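You operate a simulated robot arm through the tools that you are given. There is no shell and no other tool.

The job below is to be done with a simulated two-armed robot. You get a single attempt, and the scene is never put back.

TASK
Butt the white-band leaf against the teal-band one, clamp both, tape the joint.
Fine: use the orange tape roller; it goes back where it stood. Set down upright: orange tape roller. A coat counts when it lies all over at full strength: go over it till it gets no stronger.

It is judged by the outcome, as a careful person would: the job done as asked, and still so three seconds after it is handed in. It fails if anything else is knocked over, pushed out of place, dropped, spilled or broken.

THE ROBOT
Two 7-joint arms with two-finger grippers on one trunk, on a base that moves. Base frame: it is fixed to the floor where the robot stands at the start and does not move with it; the origin is under the middle of the robot, x ahead of it, y to its left, z up. Readings come in mm, rad, newtons and seconds.
The left shoulder is at the start at [85, 216, 1117], the right one opposite. With the tool pointing down near the work surface each hand reaches from about 300 to 820 mm from the robot's upright axis, wherever it stands, measured 20 degrees to its own side. Places, roughly: green tape roller [3250, -250, 1000]; orange tape roller [3250, 0, 1000]; red tape clamp [3100, -100, 1000]; teal-band leaf [3000, 0, 1000]; top of the taping bed [3100, 0, 900]; white-band leaf [3250, 250, 1000]; yellow tape clamp [3200, 100, 1000]. Payload 3.18 kg a hand.
The TCP of each hand is the grasp point between the finger pads, 30 mm short of the fingertips. In the tool frame z runs along the fingers and y along their closing line. The gripper opens to 144 mm; its body begins 103 mm behind the TCP.
Orientation is that of the tool frame in the base frame, as [roll, pitch, yaw] about the fixed x, y, z axes, in that order (R = Rz(yaw) Ry(pitch) Rx(roll)). With the fingers straight down and closing along the base's y, the tool's x points along the base's -x, its y along +y and its z along -z.

THE INTERFACE
- The arms move only by the tool servo_tool. It takes "left_rows", "right_rows" or both (then of equal length, played together; a hand with none holds still); each is a list of rows, each a list of 7 numbers: the shift along the base's x, y, z in mm, then the turn, a rotation vector about the base's x, y, z in rad, then the closure in counts, from 0 (fully open) to 255 (shut). In form: [[tx, ty, tz, ax, ay, az, hand], ...]. A call has 1 to 20 rows; each row is the pose to reach, as a shift and turn from the pose commanded when the call began. Rows are played at 5 a second. More than 50 mm and 0.15 rad between two rows, or a gripper value outside its range, and nothing of the call is played. A pose out of reach is approached as far as the arm can. The call stops where the force on the tool passes 40 N (or 10 N more than at its start, if that is more) or the arm is blocked; 0.2 s more then pass. The fingers move at their own pace (about 186.7 mm/s each) and stop on an object; they squeeze with about 21 N. The grip force told is the motor's: it shows also when the fingers shut on nothing. Time passes only in rows, and 0.2 s behind the last, so rows that repeat a pose let the fingers close. It gives the time, the measured TCP pose, the force on the tool (base axes), the opening and the grip force at its end, in the units of the frame above (readings bear some noise), with the torque about the TCP (base axes, N m) and any sound that the robot's microphone picked up.
- Cameras (640 x 400 px; columns grow to the right, rows downward): "scene" is now at [187, 10.3, 1309.3]; the picture's right is [0.13, -0.99, 0.00], its down [-0.53, -0.07, -0.84] and it looks along [0.84, 0.11, -0.54] (base axes); focal length 252 px, centre (320, 200). "left" rides on the left gripper at [76, -16, -143] in its tool frame; the picture's right is [0.21, 0.98, 0.00], its down [-0.84, 0.18, -0.51] and it looks along [-0.50, 0.11, 0.86] (tool axes); focal length 218 px, centre (320, 200). "right" rides on the right gripper at [76, 16, -143] in its tool frame; the picture's right is [-0.21, 0.98, 0.00], its down [-0.84, -0.18, -0.51] and it looks along [-0.50, -0.11, 0.86] (tool axes); focal length 218 px, centre (320, 200). There is no depth. A picture from a camera that has moved, and an enlarged one, comes with that camera's place and axes in the base frame and with its lens.
- camera(camera): a new picture of that camera. No time passes.
- move_column(by): moves the trunk up (or, below 0, down) by that many mm; the arms and the scene camera ride with it, the base frame stays. It gives what a move gives, with no picture.
- roll_base(legs): drives the robot by 1 to 6 legs, each [ahead, left, turn to the left] in mm, mm and rad, along the robot's own axes; the way and the turn of a leg run together, so that a leg with both is an arc; at most 1500 mm and 3.142 rad a leg. The arms and the cameras ride along, it lands a little off, and it stops where it bumps. It gives what a move gives.
- pan_tilt(pan, tilt): turns the head with the scene camera to pan (to the left, within 1.396 rad either way) and tilt (down, from -0.506 to 1.204), counted from straight ahead of the robot (the tilt from the chest, where the trunk bows). It gives what a move gives.
- inspect(camera, box): a new picture of the part [left, top, right, bottom] of that camera's present view, enlarged. No time passes.
- job_done(): hands the job in; it is judged then, once.

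Nothing tells you exact positions but the pictures and the camera data. Unless the task says otherwise, let go and move clear before handing in.

The tools are called as name(argument=value, ...) on one line, values as JSON. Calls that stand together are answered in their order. servo_tool: Moves the arms, as the interface text tells. Its arguments: {"type":"object","properties":{"left_rows":{"type":"array"},"right_rows":{"type":"array"}},"required":[]} The other tools are called the same way: move_column (by) moves the trunk up or down; roll_base (legs) drives the base; pan_tilt (pan, tilt) turns the head that bears the scene camera; camera (camera) takes a picture; inspect (camera, box) takes an enlarged picture of a part of a camera's view; job_done () hands the job in.

At the start:

```text
clock: 0.0
left_position: [388.1, 154.4, 1126.5]
left_tool_rot: [-3.139, 0.0, -3.139]
left_wrist_force: [0.1, -0.3, -1.4]
left_wrist_torque: [-0.01, 0.01, -0.06]
left_finger_gap: 144.2
left_grip_force: 0.1
right_position: [325.0, -106.6, 1123.1]
right_tool_rot: [-3.141, -0.001, 3.141]
right_wrist_force: [0.2, 0.6, -0.4]
right_wrist_torque: [0.01, -0.02, 0.02]
right_finger_gap: 143.8
right_grip_force: 0.1
trunk travel left (down, up): [-200.0, 169.0]
robot x, y, heading: [3.8, -0.9, -0.002]
head pan, tilt (commanded): [0.133, 0.569]
```

scene: 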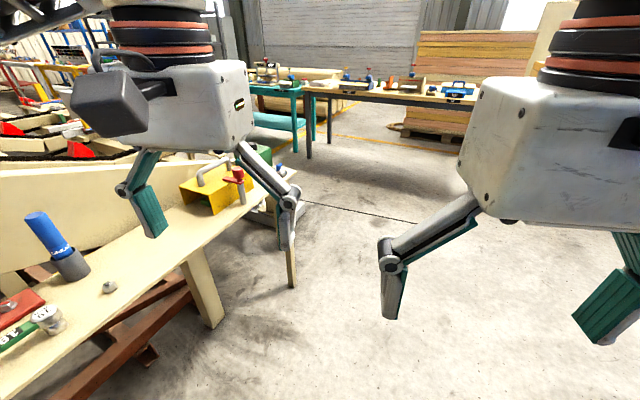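
right: 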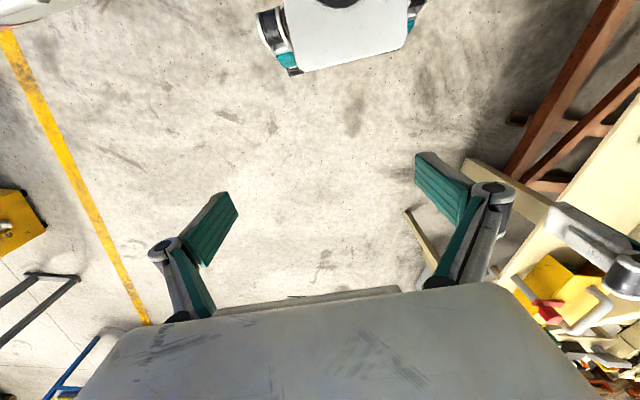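
left: 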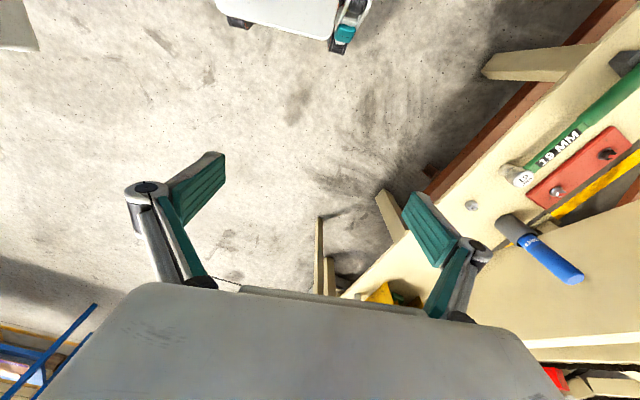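

I see the robot standing beside a cluttered bench on its left, with a far table near the back that carries the taping gear. I'll take a closer look at the far table before driving.

inspect(camera="scene", box=[240, 40, 500, 200])

pan_tilt(pan=0.0, tilt=0.3)

```text
2.46 times, centred on (370, 120) of scene
camera zoom: at [187.0, 10.3, 1309.3], right [0.13, -0.99, 0.0], down [-0.53, -0.07, -0.84], along [0.84, 0.11, -0.54], focal length 622 px, centre (197, 397)
```

zoom: 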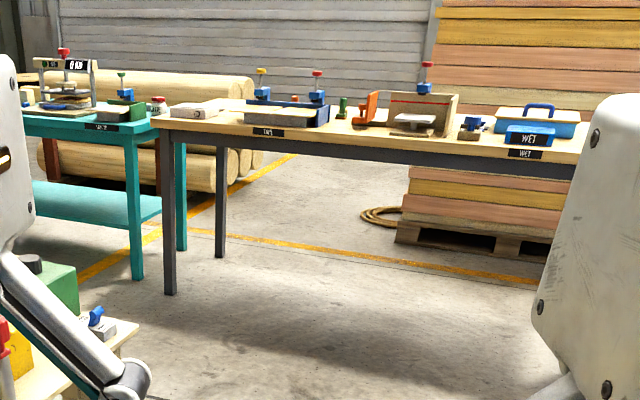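

```text
clock: 0.8
left_position: [388.8, 154.7, 1126.2]
left_tool_rot: [-3.139, 0.0, -3.14]
left_wrist_force: [-0.2, -0.1, 0.7]
left_wrist_torque: [0.0, -0.01, -0.02]
left_finger_gap: 143.9
left_grip_force: 0.0
right_position: [326.0, -108.0, 1123.0]
right_tool_rot: [3.141, -0.003, 3.142]
right_wrist_force: [0.1, 0.0, 0.0]
right_wrist_torque: [0.03, 0.02, 0.01]
right_finger_gap: 143.8
right_grip_force: 0.1
trunk travel left (down, up): [-200.0, 169.0]
robot x, y, heading: [1.3, -1.9, 0.0]
head pan, tilt (commanded): [0.0, 0.3]
```

camera(camera="scene")

```text
taken
camera scene: at [191.9, -1.5, 1334.0], right [0.0, -1.0, 0.0], down [-0.3, 0.0, -0.96], along [0.96, 0.0, -0.3], focal length 252 px, centre (320, 200)
```

scene: 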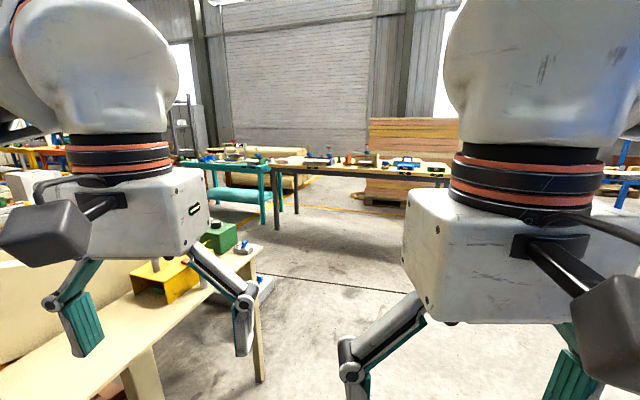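

The taping table is straight ahead at about x=3 m. I'll zoom in on it and check the driving path.

inspect(camera="scene", box=[250, 130, 450, 220])

inspect(camera="scene", box=[265, 140, 385, 185])

```text
3.20 times, centred on (350, 175) of scene
camera zoom: at [191.9, -1.5, 1334.0], right [0.0, -1.0, 0.0], down [-0.3, 0.0, -0.96], along [0.96, 0.0, -0.3], focal length 808 px, centre (224, 280)
```

zoom: 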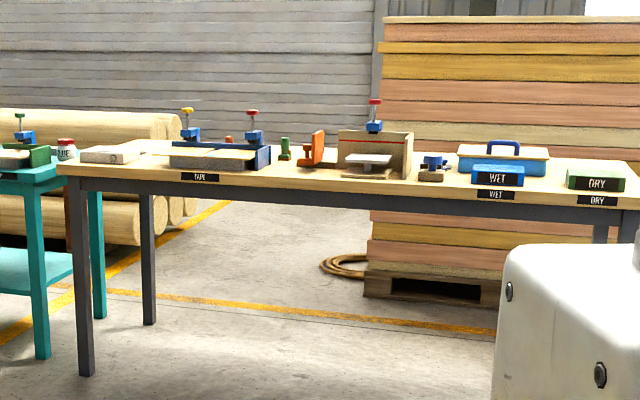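

```text
5.33 times, centred on (325, 162) of scene
camera zoom: at [191.9, -1.5, 1334.0], right [0.0, -1.0, 0.0], down [-0.3, 0.0, -0.96], along [0.96, 0.0, -0.3], focal length 1347 px, centre (293, 400)
```

zoom: 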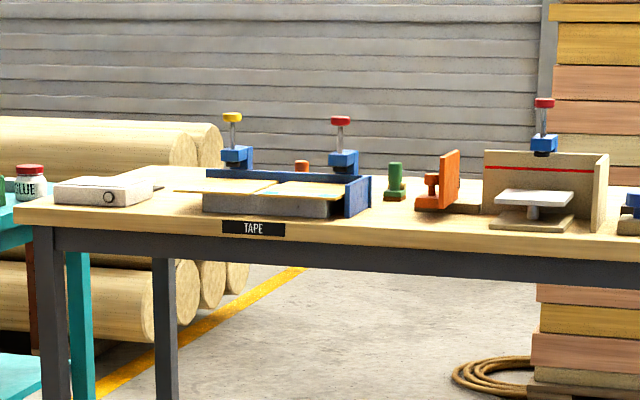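

The tape bed is on the far table with its end fence at the right. The bench at my left runs diagonally into my path, so I'll look both ways for room to sidestep.

pan_tilt(pan=-0.7, tilt=0.6)

camera(camera="scene")

pan_tilt(pan=0.0, tilt=0.9)

camera(camera="scene")

pan_tilt(pan=0.6, tilt=0.9)

camera(camera="scene")

```text
clock: 1.9
left_position: [390.2, 155.1, 1125.6]
left_tool_rot: [-3.14, 0.002, -3.138]
left_wrist_force: [-0.4, 1.0, 0.2]
left_wrist_torque: [-0.02, -0.01, -0.02]
left_finger_gap: 143.9
left_grip_force: 0.0
right_position: [324.9, -107.9, 1122.9]
right_tool_rot: [-3.141, -0.003, 3.141]
right_wrist_force: [-0.1, -0.8, -0.5]
right_wrist_torque: [0.01, -0.02, 0.03]
right_finger_gap: 143.8
right_grip_force: 0.0
trunk travel left (down, up): [-200.0, 169.0]
robot x, y, heading: [3.0, -2.7, 0.001]
head pan, tilt (commanded): [-0.7, 0.6]
```

```text
taken
camera scene: at [166.2, -58.4, 1306.6], right [-0.64, -0.77, 0.0], down [-0.43, 0.36, -0.83], along [0.63, -0.53, -0.56], focal length 252 px, centre (320, 200)
```

scene: 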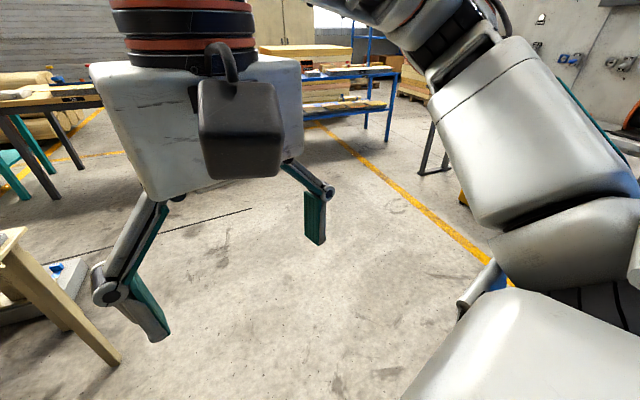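

```text
clock: 2.9
left_position: [389.6, 153.8, 1125.5]
left_tool_rot: [-3.139, -0.002, -3.139]
left_wrist_force: [-0.2, 0.3, 0.5]
left_wrist_torque: [0.01, 0.02, -0.02]
left_finger_gap: 144.0
left_grip_force: 0.0
right_position: [324.9, -107.7, 1123.0]
right_tool_rot: [3.142, -0.002, 3.14]
right_wrist_force: [0.1, 0.0, -0.9]
right_wrist_torque: [-0.02, -0.01, -0.02]
right_finger_gap: 144.3
right_grip_force: 0.1
trunk travel left (down, up): [-200.0, 169.0]
robot x, y, heading: [1.3, -1.5, -0.001]
head pan, tilt (commanded): [0.0, 0.901]
```

```text
taken
camera scene: at [174.0, -1.6, 1281.8], right [0.0, -1.0, 0.0], down [-0.78, 0.0, -0.62], along [0.62, 0.0, -0.78], focal length 252 px, centre (320, 200)
```

scene: 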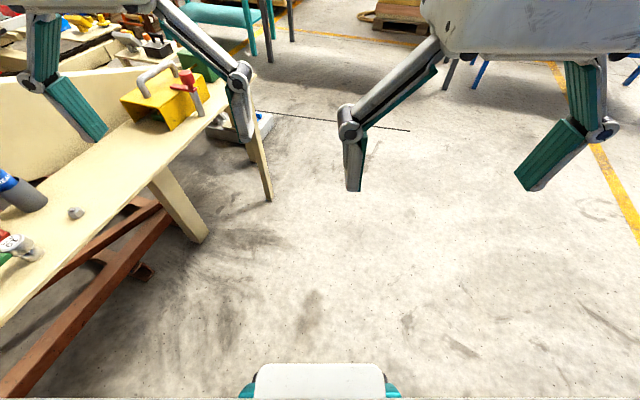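

```text
clock: 3.9
left_position: [390.5, 154.0, 1126.8]
left_tool_rot: [-3.139, 0.001, -3.14]
left_wrist_force: [-0.8, 0.4, 0.0]
left_wrist_torque: [0.0, -0.01, 0.02]
left_finger_gap: 143.8
left_grip_force: 0.1
right_position: [326.8, -107.3, 1124.3]
right_tool_rot: [3.141, -0.003, 3.141]
right_wrist_force: [0.2, 0.2, -0.1]
right_wrist_torque: [-0.03, 0.01, -0.01]
right_finger_gap: 143.9
right_grip_force: 0.1
trunk travel left (down, up): [-200.0, 169.0]
robot x, y, heading: [-0.7, -2.9, 0.001]
head pan, tilt (commanded): [0.6, 0.901]
```

```text
taken
camera scene: at [160.9, 41.1, 1281.8], right [0.56, -0.83, 0.0], down [-0.65, -0.44, -0.62], along [0.51, 0.35, -0.78], focal length 252 px, centre (320, 200)
```

scene: 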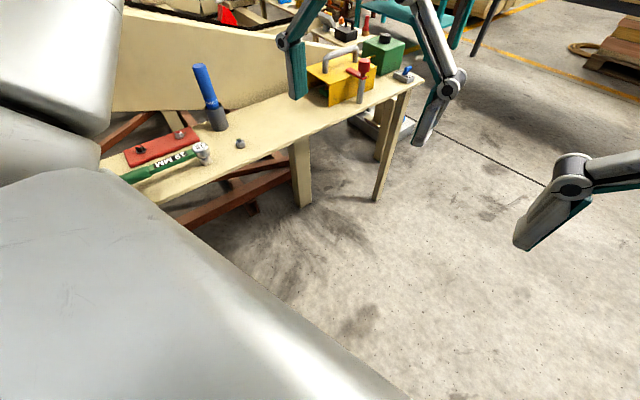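

The floor is clear ahead and right; the bench's near leg stands at about (1190, 340). I'll step 250 mm right, then drive ahead 1500 mm.

roll_base(legs=[[0, -280, 0], [1500, 0, 0]])

pan_tilt(pan=0.2, tilt=0.45)

camera(camera="scene")

```text
clock: 13.9
left_position: [1861.2, -124.7, 1125.5]
left_tool_rot: [-3.141, 0.0, -3.134]
left_wrist_force: [-0.5, 0.1, -0.7]
left_wrist_torque: [0.03, 0.0, 0.02]
left_finger_gap: 143.9
left_grip_force: 0.1
right_position: [1798.8, -387.8, 1123.2]
right_tool_rot: [-3.141, -0.002, -3.135]
right_wrist_force: [-1.3, -0.3, 0.3]
right_wrist_torque: [-0.03, 0.0, 0.0]
right_finger_gap: 144.0
right_grip_force: 0.1
trunk travel left (down, up): [-200.0, 169.0]
robot x, y, heading: [1470.9, -281.1, 0.01]
head pan, tilt (commanded): [0.6, 0.901]
```

```text
clock: 14.8
left_position: [1861.6, -124.9, 1126.4]
left_tool_rot: [-3.139, 0.001, -3.133]
left_wrist_force: [-0.2, 0.4, -0.7]
left_wrist_torque: [-0.02, -0.02, -0.04]
left_finger_gap: 144.0
left_grip_force: 0.0
right_position: [1799.4, -387.1, 1123.1]
right_tool_rot: [-3.141, -0.001, -3.135]
right_wrist_force: [0.4, 0.1, 0.0]
right_wrist_torque: [0.01, 0.02, 0.02]
right_finger_gap: 144.1
right_grip_force: 0.0
trunk travel left (down, up): [-200.0, 169.0]
robot x, y, heading: [1471.0, -282.3, 0.006]
head pan, tilt (commanded): [0.201, 0.45]
```

```text
taken
camera scene: at [1661.9, -264.3, 1320.0], right [0.21, -0.98, 0.0], down [-0.43, -0.09, -0.9], along [0.88, 0.19, -0.44], focal length 252 px, centre (320, 200)
```

scene: 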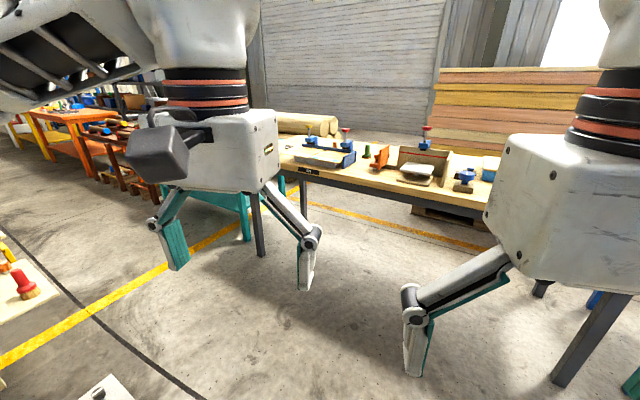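

The table lies ahead with a clear floor between. I'll drive diagonally to about (2270, 0) and look at the bed.

roll_base(legs=[[750, 270, 0]])

pan_tilt(pan=0.0, tilt=0.55)

camera(camera="scene")

```text
clock: 19.1
left_position: [2615.5, 148.7, 1125.3]
left_tool_rot: [-3.14, 0.001, -3.14]
left_wrist_force: [0.2, 0.2, -0.1]
left_wrist_torque: [0.01, 0.0, 0.03]
left_finger_gap: 143.9
left_grip_force: 0.0
right_position: [2552.1, -112.1, 1123.8]
right_tool_rot: [-3.141, -0.002, 3.142]
right_wrist_force: [-0.7, 0.7, 0.2]
right_wrist_torque: [-0.02, 0.02, 0.0]
right_finger_gap: 143.9
right_grip_force: 0.1
trunk travel left (down, up): [-200.0, 169.0]
robot x, y, heading: [2226.9, -8.7, 0.003]
head pan, tilt (commanded): [0.201, 0.45]
```

```text
clock: 19.9
left_position: [2616.3, 150.4, 1126.0]
left_tool_rot: [-3.139, 0.001, -3.139]
left_wrist_force: [-0.5, 0.2, 0.1]
left_wrist_torque: [-0.01, 0.05, -0.01]
left_finger_gap: 144.0
left_grip_force: 0.1
right_position: [2552.2, -113.5, 1122.5]
right_tool_rot: [-3.142, -0.001, 3.14]
right_wrist_force: [-0.1, 0.6, -0.2]
right_wrist_torque: [0.02, -0.01, 0.02]
right_finger_gap: 143.9
right_grip_force: 0.0
trunk travel left (down, up): [-200.0, 169.0]
robot x, y, heading: [2229.1, -4.8, 0.003]
head pan, tilt (commanded): [0.0, 0.55]
```

```text
taken
camera scene: at [2414.8, -7.0, 1311.1], right [0.0, -1.0, 0.0], down [-0.52, 0.0, -0.85], along [0.85, 0.0, -0.52], focal length 252 px, centre (320, 200)
```

scene: 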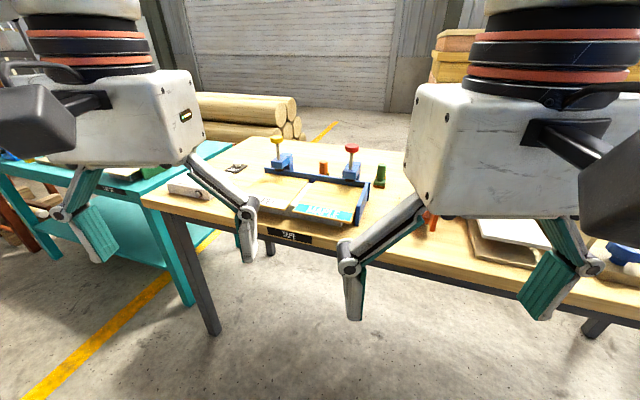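

inspect(camera="scene", box=[150, 110, 450, 260])

inspect(camera="scene", box=[230, 125, 400, 235])

```text
2.13 times, centred on (300, 185) of scene
camera zoom: at [2414.8, -7.0, 1311.1], right [0.0, -1.0, 0.0], down [-0.52, 0.0, -0.85], along [0.85, 0.0, -0.52], focal length 539 px, centre (363, 232)
```

zoom: 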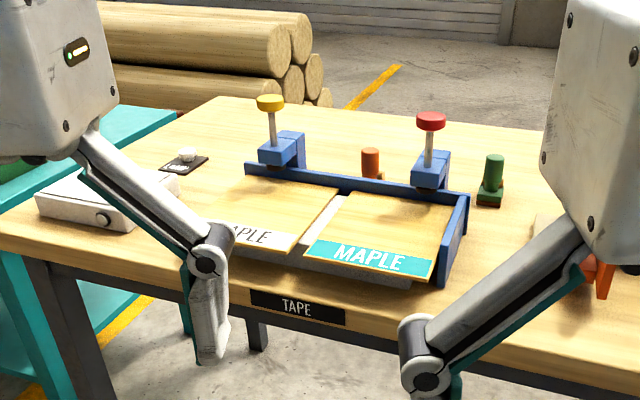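

```text
3.64 times, centred on (315, 180) of scene
camera zoom: at [2414.8, -7.0, 1311.1], right [0.0, -1.0, 0.0], down [-0.52, 0.0, -0.85], along [0.85, 0.0, -0.52], focal length 918 px, centre (338, 273)
```

zoom: 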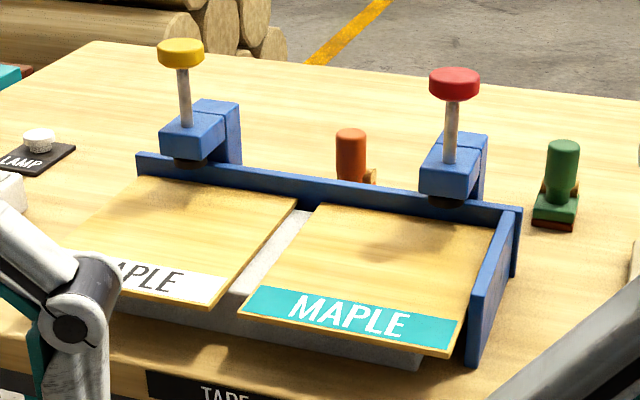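

The table is turned about −0.32 rad to my heading: the bed has a back fence and a right-end fence, and the white-band leaf lies about 30 mm left of the teal one. I'll raise the trunk, square up to the table and move in.

move_column(by=80)

roll_base(legs=[[0, 0, -0.32], [230, 310, 0]])

pan_tilt(pan=0.0, tilt=0.75)

camera(camera="scene")

camera(camera="left")

camera(camera="right")

```text
clock: 21.0
left_position: [2617.0, 149.2, 1205.4]
left_tool_rot: [-3.14, -0.002, -3.14]
left_wrist_force: [-0.2, -0.3, 0.5]
left_wrist_torque: [0.01, 0.03, -0.01]
left_finger_gap: 144.1
left_grip_force: 0.0
right_position: [2555.0, -112.7, 1203.8]
right_tool_rot: [-3.141, -0.003, -3.14]
right_wrist_force: [0.4, 0.3, -1.0]
right_wrist_torque: [-0.04, -0.01, 0.02]
right_finger_gap: 143.9
right_grip_force: 0.1
trunk travel left (down, up): [-280.0, 89.0]
robot x, y, heading: [2227.7, -10.1, -0.001]
head pan, tilt (commanded): [0.0, 0.55]
```

```text
clock: 25.3
left_position: [2958.5, 235.5, 1206.4]
left_tool_rot: [-3.14, 0.002, 2.828]
left_wrist_force: [0.0, -0.8, 0.1]
left_wrist_torque: [0.0, 0.03, 0.04]
left_finger_gap: 144.1
left_grip_force: 0.1
right_position: [2817.1, 6.4, 1203.8]
right_tool_rot: [-3.141, -0.002, 2.828]
right_wrist_force: [1.1, 0.2, -0.1]
right_wrist_torque: [-0.04, 0.0, 0.01]
right_finger_gap: 143.7
right_grip_force: 0.0
trunk travel left (down, up): [-280.0, 89.0]
robot x, y, heading: [2539.4, 211.8, -0.31]
head pan, tilt (commanded): [0.0, 0.55]
```

```text
clock: 26.0
left_position: [2958.5, 235.7, 1206.3]
left_tool_rot: [-3.138, 0.0, 2.827]
left_wrist_force: [-0.2, -0.6, 0.0]
left_wrist_torque: [0.01, -0.01, -0.01]
left_finger_gap: 144.1
left_grip_force: 0.1
right_position: [2816.6, 6.4, 1203.2]
right_tool_rot: [-3.141, -0.002, 2.825]
right_wrist_force: [0.1, -0.5, 0.4]
right_wrist_torque: [-0.01, -0.01, 0.0]
right_finger_gap: 144.1
right_grip_force: 0.0
trunk travel left (down, up): [-280.0, 89.0]
robot x, y, heading: [2537.8, 208.9, -0.322]
head pan, tilt (commanded): [0.0, 0.75]
```

```text
taken
camera scene: at [2668.4, 166.3, 1376.7], right [-0.31, -0.95, 0.0], down [-0.65, 0.21, -0.73], along [0.7, -0.23, -0.68], focal length 252 px, centre (320, 200)
```

scene: 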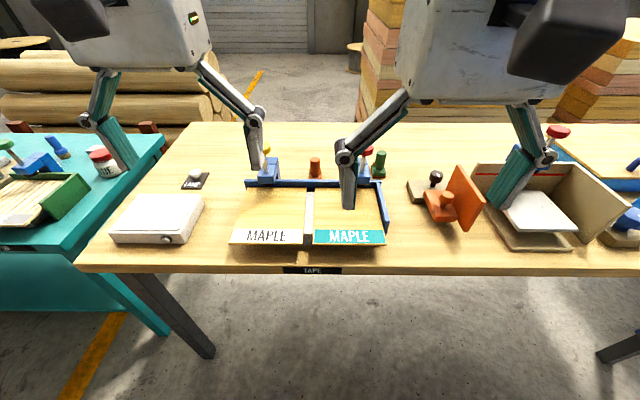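

```text
taken
camera left: at [2881.0, 242.6, 1349.1], right [0.1, 0.99, 0.0], down [0.86, -0.09, 0.51], along [0.5, -0.05, -0.86], focal length 218 px, centre (320, 200)
```

left: 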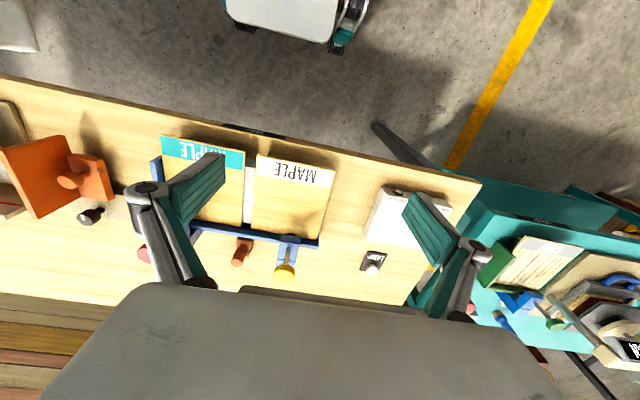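

```text
taken
camera right: at [2747.6, 43.9, 1346.8], right [0.5, 0.87, 0.0], down [0.75, -0.43, 0.51], along [0.44, -0.25, -0.86], focal length 218 px, centre (320, 200)
```

right: 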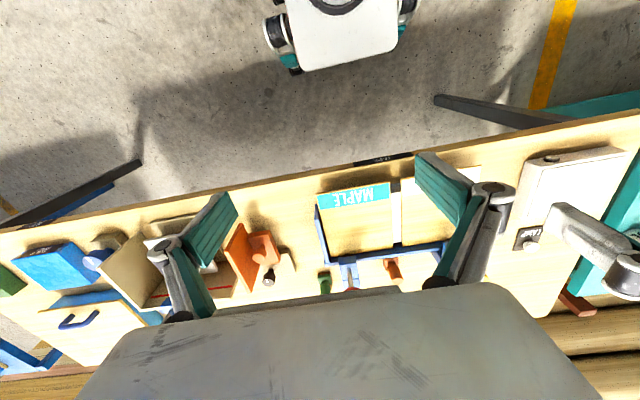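

Now I stand squared to the table, with the bed centred ahead. I'll zoom in on the bed and the clamps to see how they work.

inspect(camera="scene", box=[220, 130, 420, 270])

inspect(camera="left", box=[120, 120, 400, 300])

inspect(camera="right", box=[290, 150, 510, 300])

```text
2.86 times, centred on (320, 200) of scene
camera zoom: at [2668.4, 166.3, 1376.7], right [-0.31, -0.95, 0.0], down [-0.65, 0.21, -0.73], along [0.7, -0.23, -0.68], focal length 722 px, centre (320, 200)
```

zoom: 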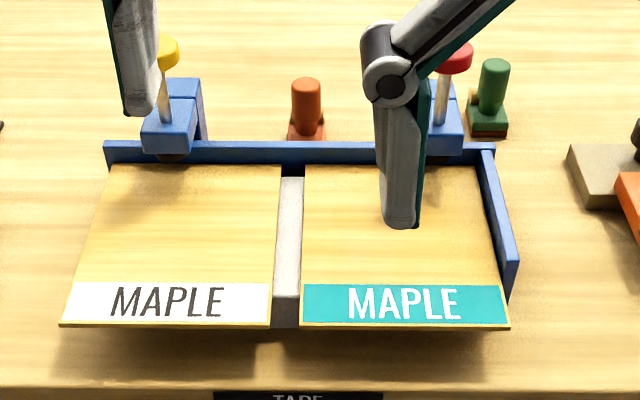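

```text
2.22 times, centred on (260, 210) of left
camera zoom: at [2881.0, 242.6, 1349.1], right [0.1, 0.99, 0.0], down [0.86, -0.09, 0.51], along [0.5, -0.05, -0.86], focal length 485 px, centre (453, 178)
```

zoom: 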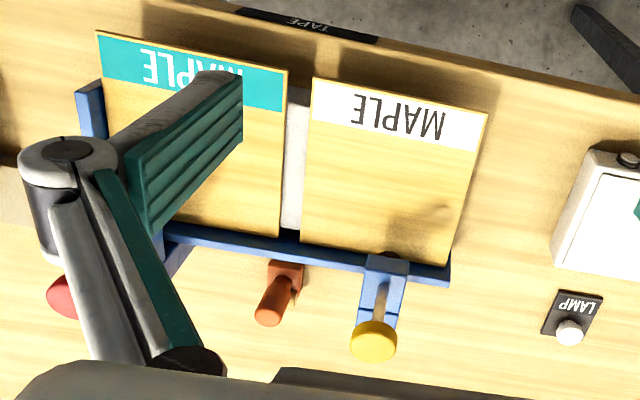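

```text
2.67 times, centred on (400, 225) of right
camera zoom: at [2747.6, 43.9, 1346.8], right [0.5, 0.87, 0.0], down [0.75, -0.43, 0.51], along [0.44, -0.25, -0.86], focal length 582 px, centre (107, 133)
```

zoom: 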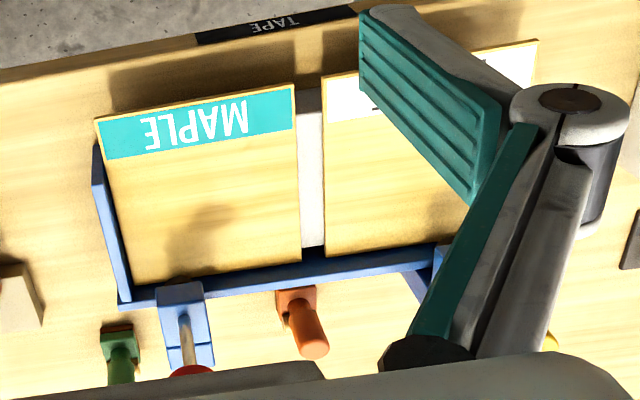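

The two leaves lie parallel with roughly a 24 mm gap, each about 170 x 200 mm; clamps are knob-topped plungers over the back fence. I'll roll 110 mm nearer and spread the hands to get a clear view.

roll_base(legs=[[110, 0, 0]])

servo_tool(left_rows=[[10, 40, 0, 0, 0, 0, 0], [20, 80, 0, 0, 0, 0, 0], [30, 120, 0, 0, 0, 0, 0], [40, 150, 0, 0, 0, 0, 0]], right_rows=[[-10, -40, 0, 0, 0, 0, 0], [-20, -80, 0, 0, 0, 0, 0], [-30, -120, 0, 0, 0, 0, 0], [-40, -150, 0, 0, 0, 0, 0]])

pan_tilt(pan=0.0, tilt=0.85)

camera(camera="scene")

```text
clock: 27.2
left_position: [3065.1, 200.2, 1206.0]
left_tool_rot: [-3.141, -0.001, 2.828]
left_wrist_force: [0.8, -0.6, 0.3]
left_wrist_torque: [0.0, 0.0, 0.01]
left_finger_gap: 144.3
left_grip_force: 0.1
right_position: [2923.4, -29.4, 1204.0]
right_tool_rot: [3.142, 0.0, 2.826]
right_wrist_force: [0.1, 0.4, -0.1]
right_wrist_torque: [0.01, 0.04, -0.01]
right_finger_gap: 144.0
right_grip_force: 0.1
trunk travel left (down, up): [-280.0, 89.0]
robot x, y, heading: [2645.8, 173.7, -0.316]
head pan, tilt (commanded): [0.0, 0.75]
```

```text
clock: 28.2
left_position: [3103.8, 352.2, 1207.1]
left_tool_rot: [3.141, -0.001, 2.828]
left_wrist_force: [-0.1, 0.3, 0.4]
left_wrist_torque: [-0.01, 0.01, 0.01]
left_finger_gap: 143.7
left_grip_force: 0.0
right_position: [2882.0, -179.6, 1204.7]
right_tool_rot: [-3.14, -0.002, 2.828]
right_wrist_force: [-0.9, 0.5, 0.3]
right_wrist_torque: [0.01, -0.02, 0.01]
right_finger_gap: 144.1
right_grip_force: 0.0
trunk travel left (down, up): [-280.0, 89.0]
robot x, y, heading: [2647.8, 176.3, -0.318]
head pan, tilt (commanded): [0.0, 0.75]
```

```text
clock: 28.9
left_position: [3104.1, 352.5, 1207.2]
left_tool_rot: [-3.14, 0.0, 2.83]
left_wrist_force: [-0.7, -0.2, 0.7]
left_wrist_torque: [-0.02, 0.0, -0.01]
left_finger_gap: 144.1
left_grip_force: 0.1
right_position: [2882.9, -179.5, 1205.0]
right_tool_rot: [-3.141, -0.001, 2.828]
right_wrist_force: [0.3, 0.6, 0.0]
right_wrist_torque: [0.03, 0.01, 0.0]
right_finger_gap: 144.0
right_grip_force: 0.0
trunk travel left (down, up): [-280.0, 89.0]
robot x, y, heading: [2645.9, 172.1, -0.313]
head pan, tilt (commanded): [0.0, 0.85]
```

```text
taken
camera scene: at [2770.6, 133.2, 1368.6], right [-0.31, -0.95, 0.0], down [-0.71, 0.23, -0.66], along [0.63, -0.2, -0.75], focal length 252 px, centre (320, 200)
```

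scene: 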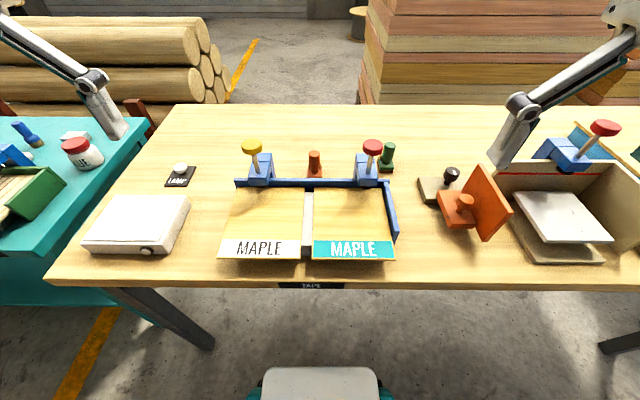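

inspect(camera="scene", box=[210, 130, 410, 270])

inspect(camera="scene", box=[225, 130, 325, 200])

inspect(camera="scene", box=[300, 130, 400, 200])

camera(camera="left")

camera(camera="right")

```text
2.86 times, centred on (310, 200) of scene
camera zoom: at [2770.6, 133.2, 1368.6], right [-0.31, -0.95, 0.0], down [-0.71, 0.23, -0.66], along [0.63, -0.2, -0.75], focal length 722 px, centre (349, 200)
```

zoom: 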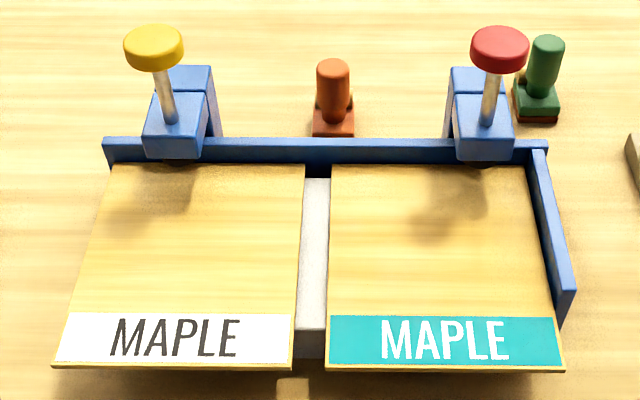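

```text
5.71 times, centred on (275, 165) of scene
camera zoom: at [2770.6, 133.2, 1368.6], right [-0.31, -0.95, 0.0], down [-0.71, 0.23, -0.66], along [0.63, -0.2, -0.75], focal length 1443 px, centre (577, 400)
```

zoom: 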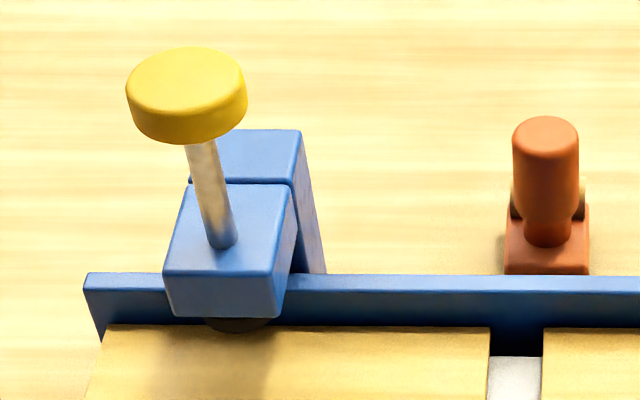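

```text
5.71 times, centred on (350, 165) of scene
camera zoom: at [2770.6, 133.2, 1368.6], right [-0.31, -0.95, 0.0], down [-0.71, 0.23, -0.66], along [0.63, -0.2, -0.75], focal length 1443 px, centre (149, 400)
```

zoom: 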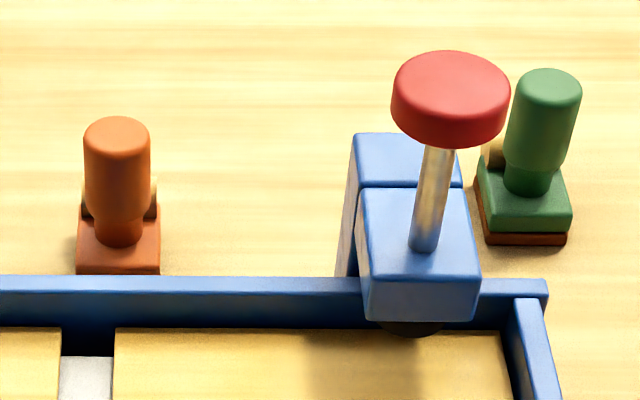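

```text
taken
camera left: at [3026.9, 359.8, 1350.3], right [0.1, 0.99, 0.0], down [0.86, -0.09, 0.51], along [0.5, -0.05, -0.86], focal length 218 px, centre (320, 200)
```

left: 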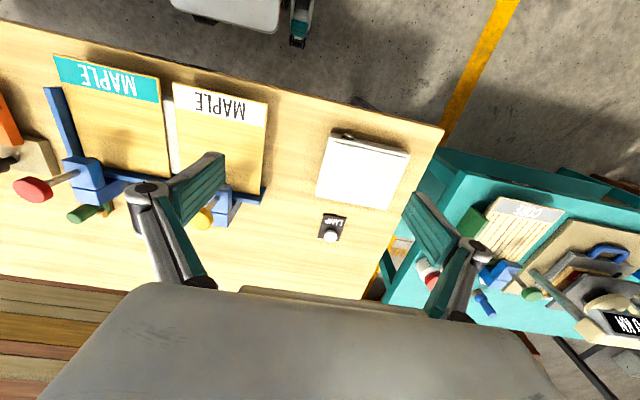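

```text
taken
camera right: at [2813.8, -141.2, 1348.3], right [0.5, 0.87, 0.0], down [0.75, -0.43, 0.51], along [0.44, -0.25, -0.86], focal length 218 px, centre (320, 200)
```

right: 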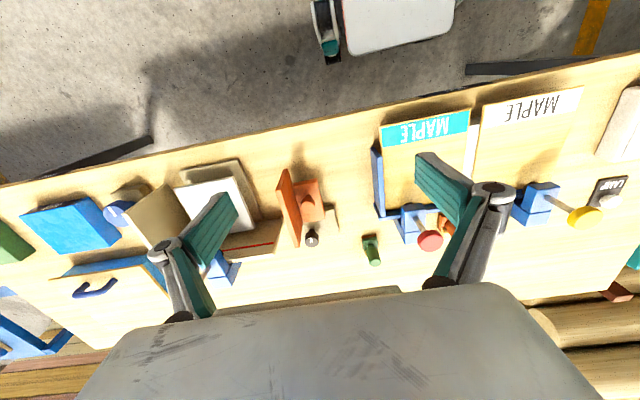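

The view is clear now. I'll zoom the hand cameras on the bed to see the left edge, the clamp pads and the roller shape.

inspect(camera="left", box=[30, 40, 290, 240])

inspect(camera="right", box=[350, 80, 610, 270])

inspect(camera="scene", box=[215, 225, 285, 270])

```text
2.00 times, centred on (160, 140) of left
camera zoom: at [3026.9, 359.8, 1350.3], right [0.1, 0.99, 0.0], down [0.86, -0.09, 0.51], along [0.5, -0.05, -0.86], focal length 436 px, centre (640, 320)
```

zoom: 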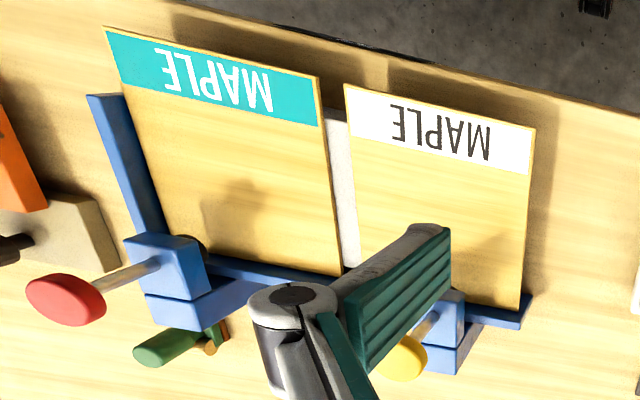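

```text
2.11 times, centred on (480, 175) of right
camera zoom: at [2813.8, -141.2, 1348.3], right [0.5, 0.87, 0.0], down [0.75, -0.43, 0.51], along [0.44, -0.25, -0.86], focal length 460 px, centre (-17, 253)
```

zoom: 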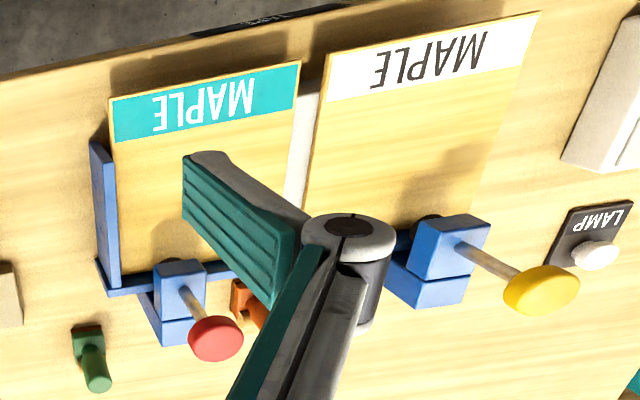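

```text
8.89 times, centred on (250, 248) of scene
camera zoom: at [2770.6, 133.2, 1368.6], right [-0.31, -0.95, 0.0], down [-0.71, 0.23, -0.66], along [0.63, -0.2, -0.75], focal length 2245 px, centre (942, -222)
```

zoom: 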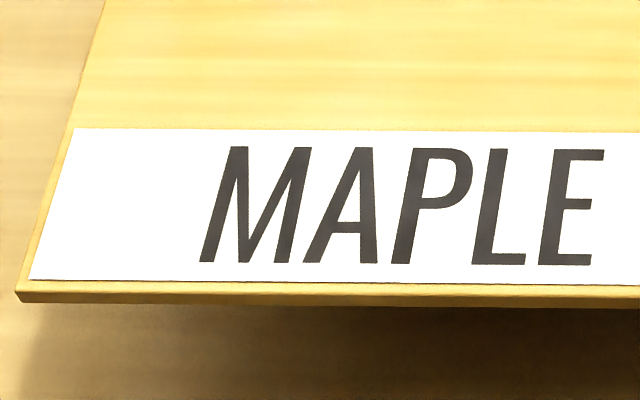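

The white leaf's left edge overhangs the slab, so I can push it right with the left hand's two fingertips against that edge. I'll first turn the left hand a quarter turn so its fingers spread along the edge.

servo_tool(left_rows=[[0, 0, 0, 0, 0, -0.143, 78], [0, 0, 0, 0, 0, -0.286, 78], [0, 0, 0, 0, 0, -0.429, 78], [0, 0, 0, 0, 0, -0.572, 78], [0, 0, 0, 0, 0, -0.715, 78], [0, 0, 0, 0, 0, -0.858, 78], [0, 0, 0, 0, 0, -1.0, 78], [0, 0, 0, 0, 0, -1.143, 78], [0, 0, 0, 0, 0, -1.286, 78], [0, 0, 0, 0, 0, -1.429, 78], [0, 0, 0, 0, 0, -1.572, 78], [0, 0, 0, 0, 0, -1.572, 78]])

camera(camera="left")

camera(camera="scene")

```text
clock: 31.5
left_position: [2902.5, 202.0, 1106.1]
left_tool_rot: [3.004, -0.026, 1.429]
left_wrist_force: [0.9, 0.0, -0.8]
left_wrist_torque: [-0.04, 0.14, 0.02]
left_finger_gap: 99.8
left_grip_force: 0.1
left hand out of reach, approached as far as the arm can: row 2, 3, 4, 5, 6, 7, 8, 9, 10, 11, 12
right_position: [2884.7, -177.8, 1204.5]
right_tool_rot: [-3.139, -0.003, 2.83]
right_wrist_force: [0.5, 1.4, 0.3]
right_wrist_torque: [-0.01, 0.11, 0.0]
right_finger_gap: 143.6
right_grip_force: 0.1
trunk travel left (down, up): [-280.0, 89.0]
robot x, y, heading: [2648.5, 175.2, -0.313]
head pan, tilt (commanded): [0.0, 0.85]
```

```text
taken
camera left: at [2879.0, 277.4, 1247.2], right [0.99, 0.07, 0.14], down [-0.01, -0.86, 0.51], along [0.15, -0.5, -0.85], focal length 218 px, centre (320, 200)
```

left: 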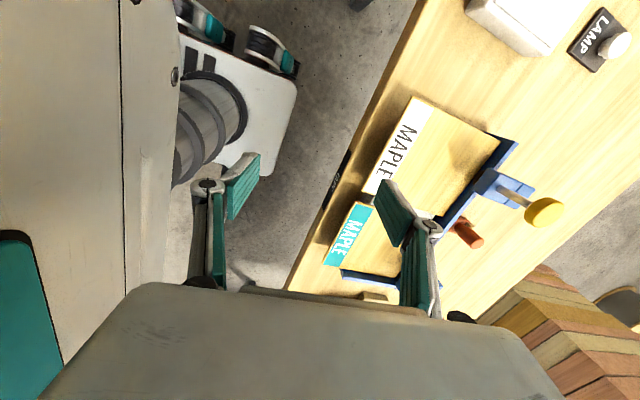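

```text
taken
camera scene: at [2774.2, 134.8, 1368.2], right [-0.31, -0.95, 0.0], down [-0.72, 0.23, -0.66], along [0.63, -0.2, -0.75], focal length 252 px, centre (320, 200)
```

scene: 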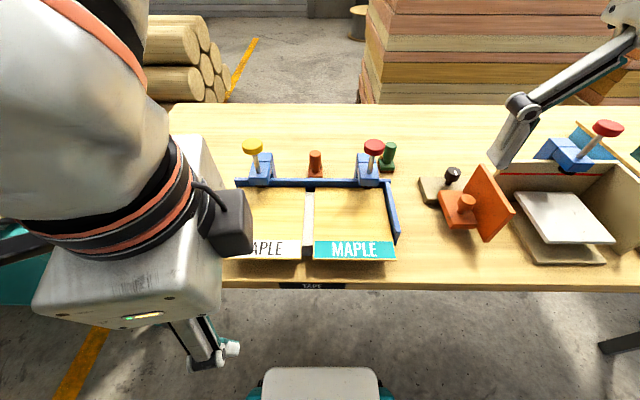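

The left hand could not turn that way and drifted in front of the table (nothing touched). I'll turn it back and check where it lands.

servo_tool(left_rows=[[0, 0, 0, 0, 0, 0.143, 78], [0, 0, 0, 0, 0, 0.286, 78], [0, 0, 0, 0, 0, 0.429, 78], [0, 0, 0, 0, 0, 0.572, 78], [0, 0, 0, 0, 0, 0.715, 78], [0, 0, 0, 0, 0, 0.858, 78], [0, 0, 0, 0, 0, 1.0, 78], [0, 0, 0, 0, 0, 1.143, 78], [0, 0, 0, 0, 0, 1.286, 78], [0, 0, 0, 0, 0, 1.429, 78], [0, 0, 0, 0, 0, 1.572, 78], [0, 0, 0, 0, 0, 1.572, 78]])

camera(camera="scene")

```text
clock: 34.1
left_position: [2903.6, 199.3, 1114.3]
left_tool_rot: [2.999, -0.025, 3.004]
left_wrist_force: [-1.4, -0.1, 0.8]
left_wrist_torque: [0.03, 0.02, 0.0]
left_finger_gap: 99.8
left_grip_force: 0.1
right_position: [2881.7, -180.1, 1204.2]
right_tool_rot: [3.141, 0.0, 2.828]
right_wrist_force: [-0.6, 0.8, 0.0]
right_wrist_torque: [0.02, 0.02, -0.01]
right_finger_gap: 144.1
right_grip_force: 0.0
trunk travel left (down, up): [-280.0, 89.0]
robot x, y, heading: [2648.8, 175.8, -0.313]
head pan, tilt (commanded): [0.0, 0.85]
```

```text
taken
camera scene: at [2770.4, 133.2, 1368.6], right [-0.31, -0.95, 0.0], down [-0.71, 0.23, -0.66], along [0.63, -0.2, -0.75], focal length 252 px, centre (320, 200)
```

scene: 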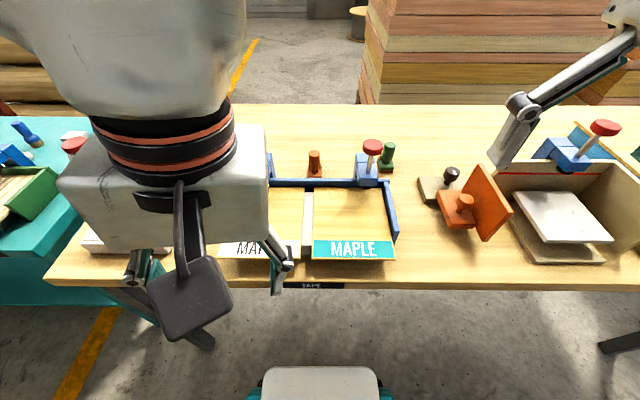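

The hand is now in front of the table, slightly tilted. A single closed fingertip pushing at the leaf's mid-edge will do (it self-aligns on the teal edge), so I'll square the hand, close it, and bring it over the spot left of the white leaf.

servo_tool(left_rows=[[40, 12, 10, -0.036, -0.001, -0.043, 255], [84, 25, 20, -0.072, -0.002, -0.087, 255], [128, 38, 20, -0.108, -0.003, -0.13, 255], [172, 51, 20, -0.145, -0.005, -0.174, 255], [216, 64, 20, -0.145, -0.005, -0.174, 255], [262, 79, 20, -0.145, -0.005, -0.174, 255], [266.4, 79.6, 20, -0.145, -0.005, -0.174, 255], [266.4, 79.6, 20, -0.145, -0.005, -0.174, 255]])

camera(camera="left")

camera(camera="scene")

```text
clock: 35.9
left_position: [3171.6, 279.1, 1135.9]
left_tool_rot: [3.141, 0.012, 2.826]
left_wrist_force: [0.7, 0.2, -0.3]
left_wrist_torque: [0.01, -0.01, 0.0]
left_finger_gap: 0.0
left_grip_force: 21.0
right_position: [2882.3, -178.6, 1205.5]
right_tool_rot: [3.14, -0.001, 2.826]
right_wrist_force: [-1.0, -0.1, 0.8]
right_wrist_torque: [-0.02, 0.02, -0.02]
right_finger_gap: 143.9
right_grip_force: 0.1
trunk travel left (down, up): [-280.0, 89.0]
robot x, y, heading: [2647.2, 178.8, -0.318]
head pan, tilt (commanded): [0.0, 0.85]
```

```text
taken
camera left: at [3092.3, 286.5, 1277.9], right [0.11, 0.99, 0.0], down [0.85, -0.09, 0.52], along [0.52, -0.06, -0.85], focal length 218 px, centre (320, 200)
```

left: 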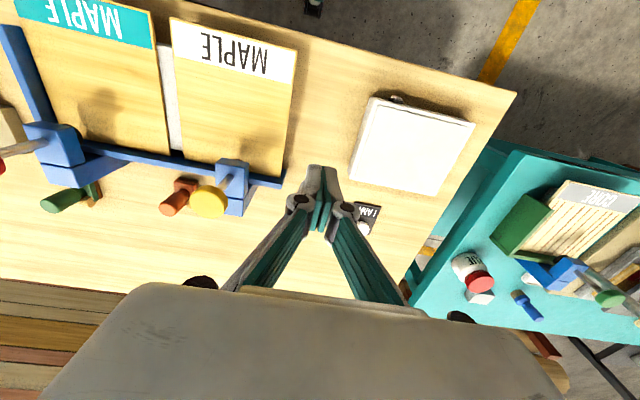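

```text
taken
camera scene: at [2770.8, 133.5, 1368.6], right [-0.31, -0.95, 0.0], down [-0.71, 0.23, -0.66], along [0.63, -0.2, -0.75], focal length 252 px, centre (320, 200)
```

scene: 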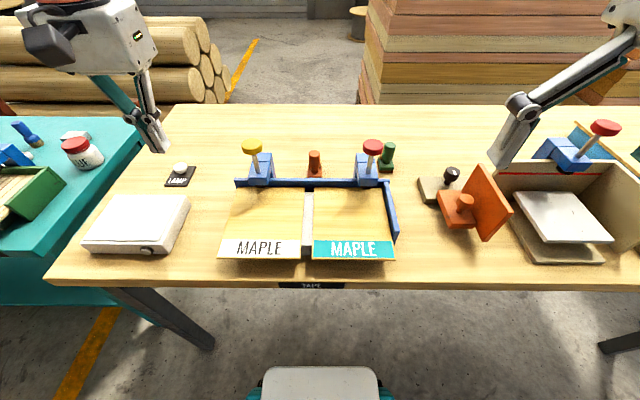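

The closed fingertips hang about 50 mm left of the leaf's edge at mid-depth, clear of the clamp knob. I'll lower them beside the overhanging edge.

servo_tool(left_rows=[[0, 0, -45, 0, 0, 0, 255], [0, 0, -90, 0, 0, 0, 255], [0, 0, -135, 0, 0, 0, 255], [0, 0, -180, 0, 0, 0, 255], [0, 0, -215, 0, 0, 0, 255]])

camera(camera="left")

camera(camera="scene")

```text
clock: 37.1
left_position: [3172.7, 277.5, 916.6]
left_tool_rot: [3.14, 0.014, 2.825]
left_wrist_force: [0.4, 0.1, -0.3]
left_wrist_torque: [0.02, -0.02, 0.01]
left_finger_gap: 0.0
left_grip_force: 21.1
right_position: [2882.5, -178.1, 1205.2]
right_tool_rot: [3.141, -0.002, 2.828]
right_wrist_force: [1.3, -0.4, 0.1]
right_wrist_torque: [0.0, 0.03, -0.03]
right_finger_gap: 144.1
right_grip_force: 0.1
trunk travel left (down, up): [-280.0, 89.0]
robot x, y, heading: [2646.3, 173.8, -0.315]
head pan, tilt (commanded): [0.0, 0.85]
```

```text
taken
camera left: at [3092.6, 285.9, 1059.3], right [0.1, 0.99, 0.0], down [0.85, -0.09, 0.52], along [0.52, -0.06, -0.85], focal length 218 px, centre (320, 200)
```

left: 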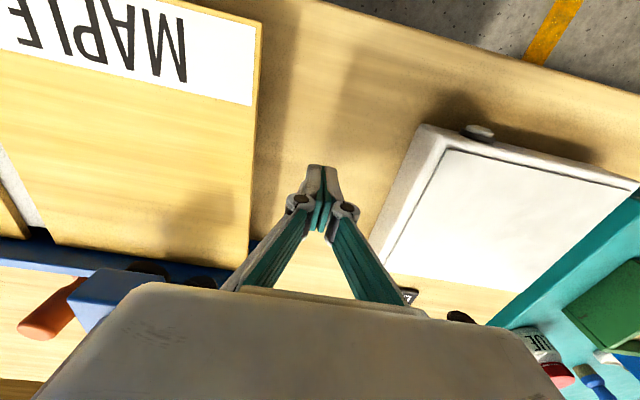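

```text
taken
camera scene: at [2770.9, 133.4, 1368.6], right [-0.31, -0.95, 0.0], down [-0.71, 0.23, -0.66], along [0.63, -0.2, -0.75], focal length 252 px, centre (320, 200)
```

scene: 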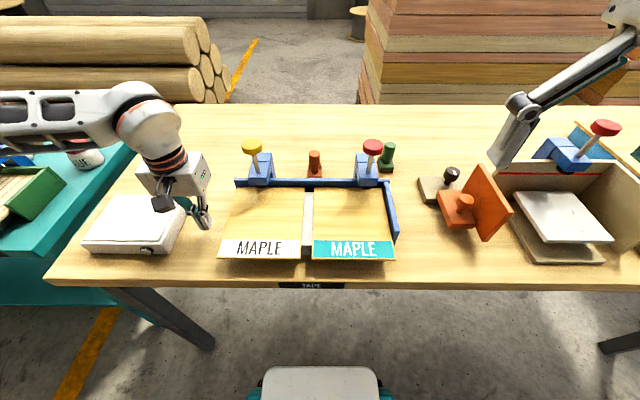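

The fingertips are beside the leaf's edge, at its level, with free room. I'll push right in small steps toward the teal leaf.

servo_tool(left_rows=[[-4.6, -14.3, 0, 0, 0, 0, 255], [-9.3, -28.5, 0, 0, 0, 0, 255], [-12.4, -38, 0, 0, 0, 0, 255], [-14, -43, 0, 0, 0, 0, 255], [-15.5, -47.6, 0, 0, 0, 0, 255]])

inspect(camera="scene", box=[180, 130, 420, 280])

camera(camera="left")

```text
clock: 38.3
left_position: [3155.6, 230.1, 918.9]
left_tool_rot: [3.14, 0.015, 2.825]
left_wrist_force: [-0.6, 0.5, 0.1]
left_wrist_torque: [0.0, -0.01, 0.02]
left_finger_gap: 0.0
left_grip_force: 20.5
right_position: [2883.1, -180.9, 1204.7]
right_tool_rot: [3.14, -0.002, 2.827]
right_wrist_force: [-0.2, -0.3, -0.1]
right_wrist_torque: [0.0, -0.05, 0.01]
right_finger_gap: 144.1
right_grip_force: 0.0
trunk travel left (down, up): [-280.0, 89.0]
robot x, y, heading: [2646.3, 175.7, -0.309]
head pan, tilt (commanded): [0.0, 0.85]
```

```text
2.67 times, centred on (300, 205) of scene
camera zoom: at [2770.5, 133.1, 1368.6], right [-0.31, -0.95, 0.0], down [-0.71, 0.23, -0.66], along [0.63, -0.2, -0.75], focal length 673 px, centre (373, 187)
```

zoom: 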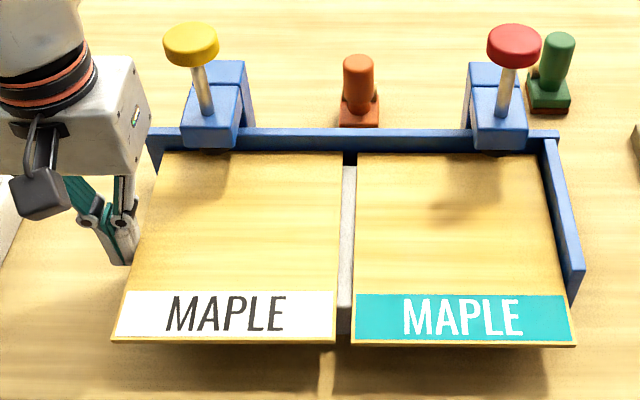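

```text
taken
camera left: at [3076.5, 237.8, 1061.4], right [0.11, 0.99, 0.0], down [0.85, -0.09, 0.52], along [0.52, -0.06, -0.85], focal length 218 px, centre (320, 200)
```

left: 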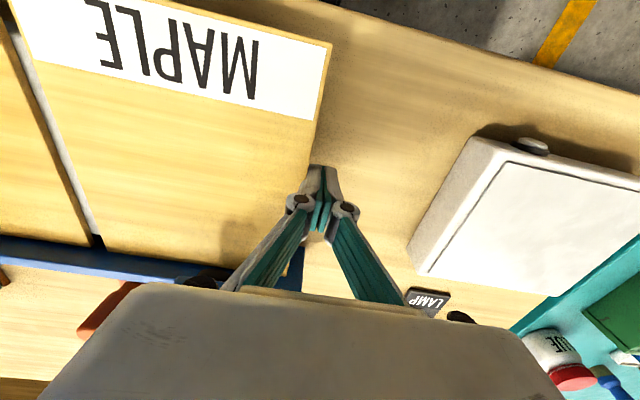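

The leaf slid straight: the gap is now about 13 mm, parallel. I'll push on another 12 mm gently.

servo_tool(left_rows=[[-1.2, -3.8, 0, 0, 0, 0, 255], [-2.5, -7.6, 0, 0, 0, 0, 255], [-3.1, -9.5, 0, 0, 0, 0, 255], [-3.7, -11.4, 0, 0, 0, 0, 255]])

inspect(camera="scene", box=[220, 160, 400, 270])

```text
clock: 39.3
left_position: [3151.6, 219.4, 919.7]
left_tool_rot: [3.14, 0.013, 2.826]
left_wrist_force: [0.7, 0.5, 0.3]
left_wrist_torque: [0.02, 0.02, 0.01]
left_finger_gap: 0.0
left_grip_force: 21.2
right_position: [2882.7, -179.5, 1204.8]
right_tool_rot: [-3.141, -0.002, 2.828]
right_wrist_force: [0.4, 0.9, -0.7]
right_wrist_torque: [-0.02, -0.01, -0.05]
right_finger_gap: 144.1
right_grip_force: 0.0
trunk travel left (down, up): [-280.0, 89.0]
robot x, y, heading: [2647.2, 174.6, -0.312]
head pan, tilt (commanded): [0.0, 0.85]
```

```text
3.56 times, centred on (310, 215) of scene
camera zoom: at [2770.6, 133.2, 1368.6], right [-0.31, -0.95, 0.0], down [-0.71, 0.23, -0.66], along [0.63, -0.2, -0.75], focal length 898 px, centre (356, 147)
```

zoom: 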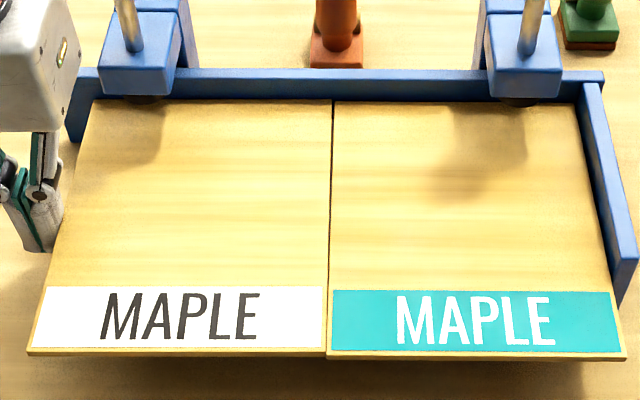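

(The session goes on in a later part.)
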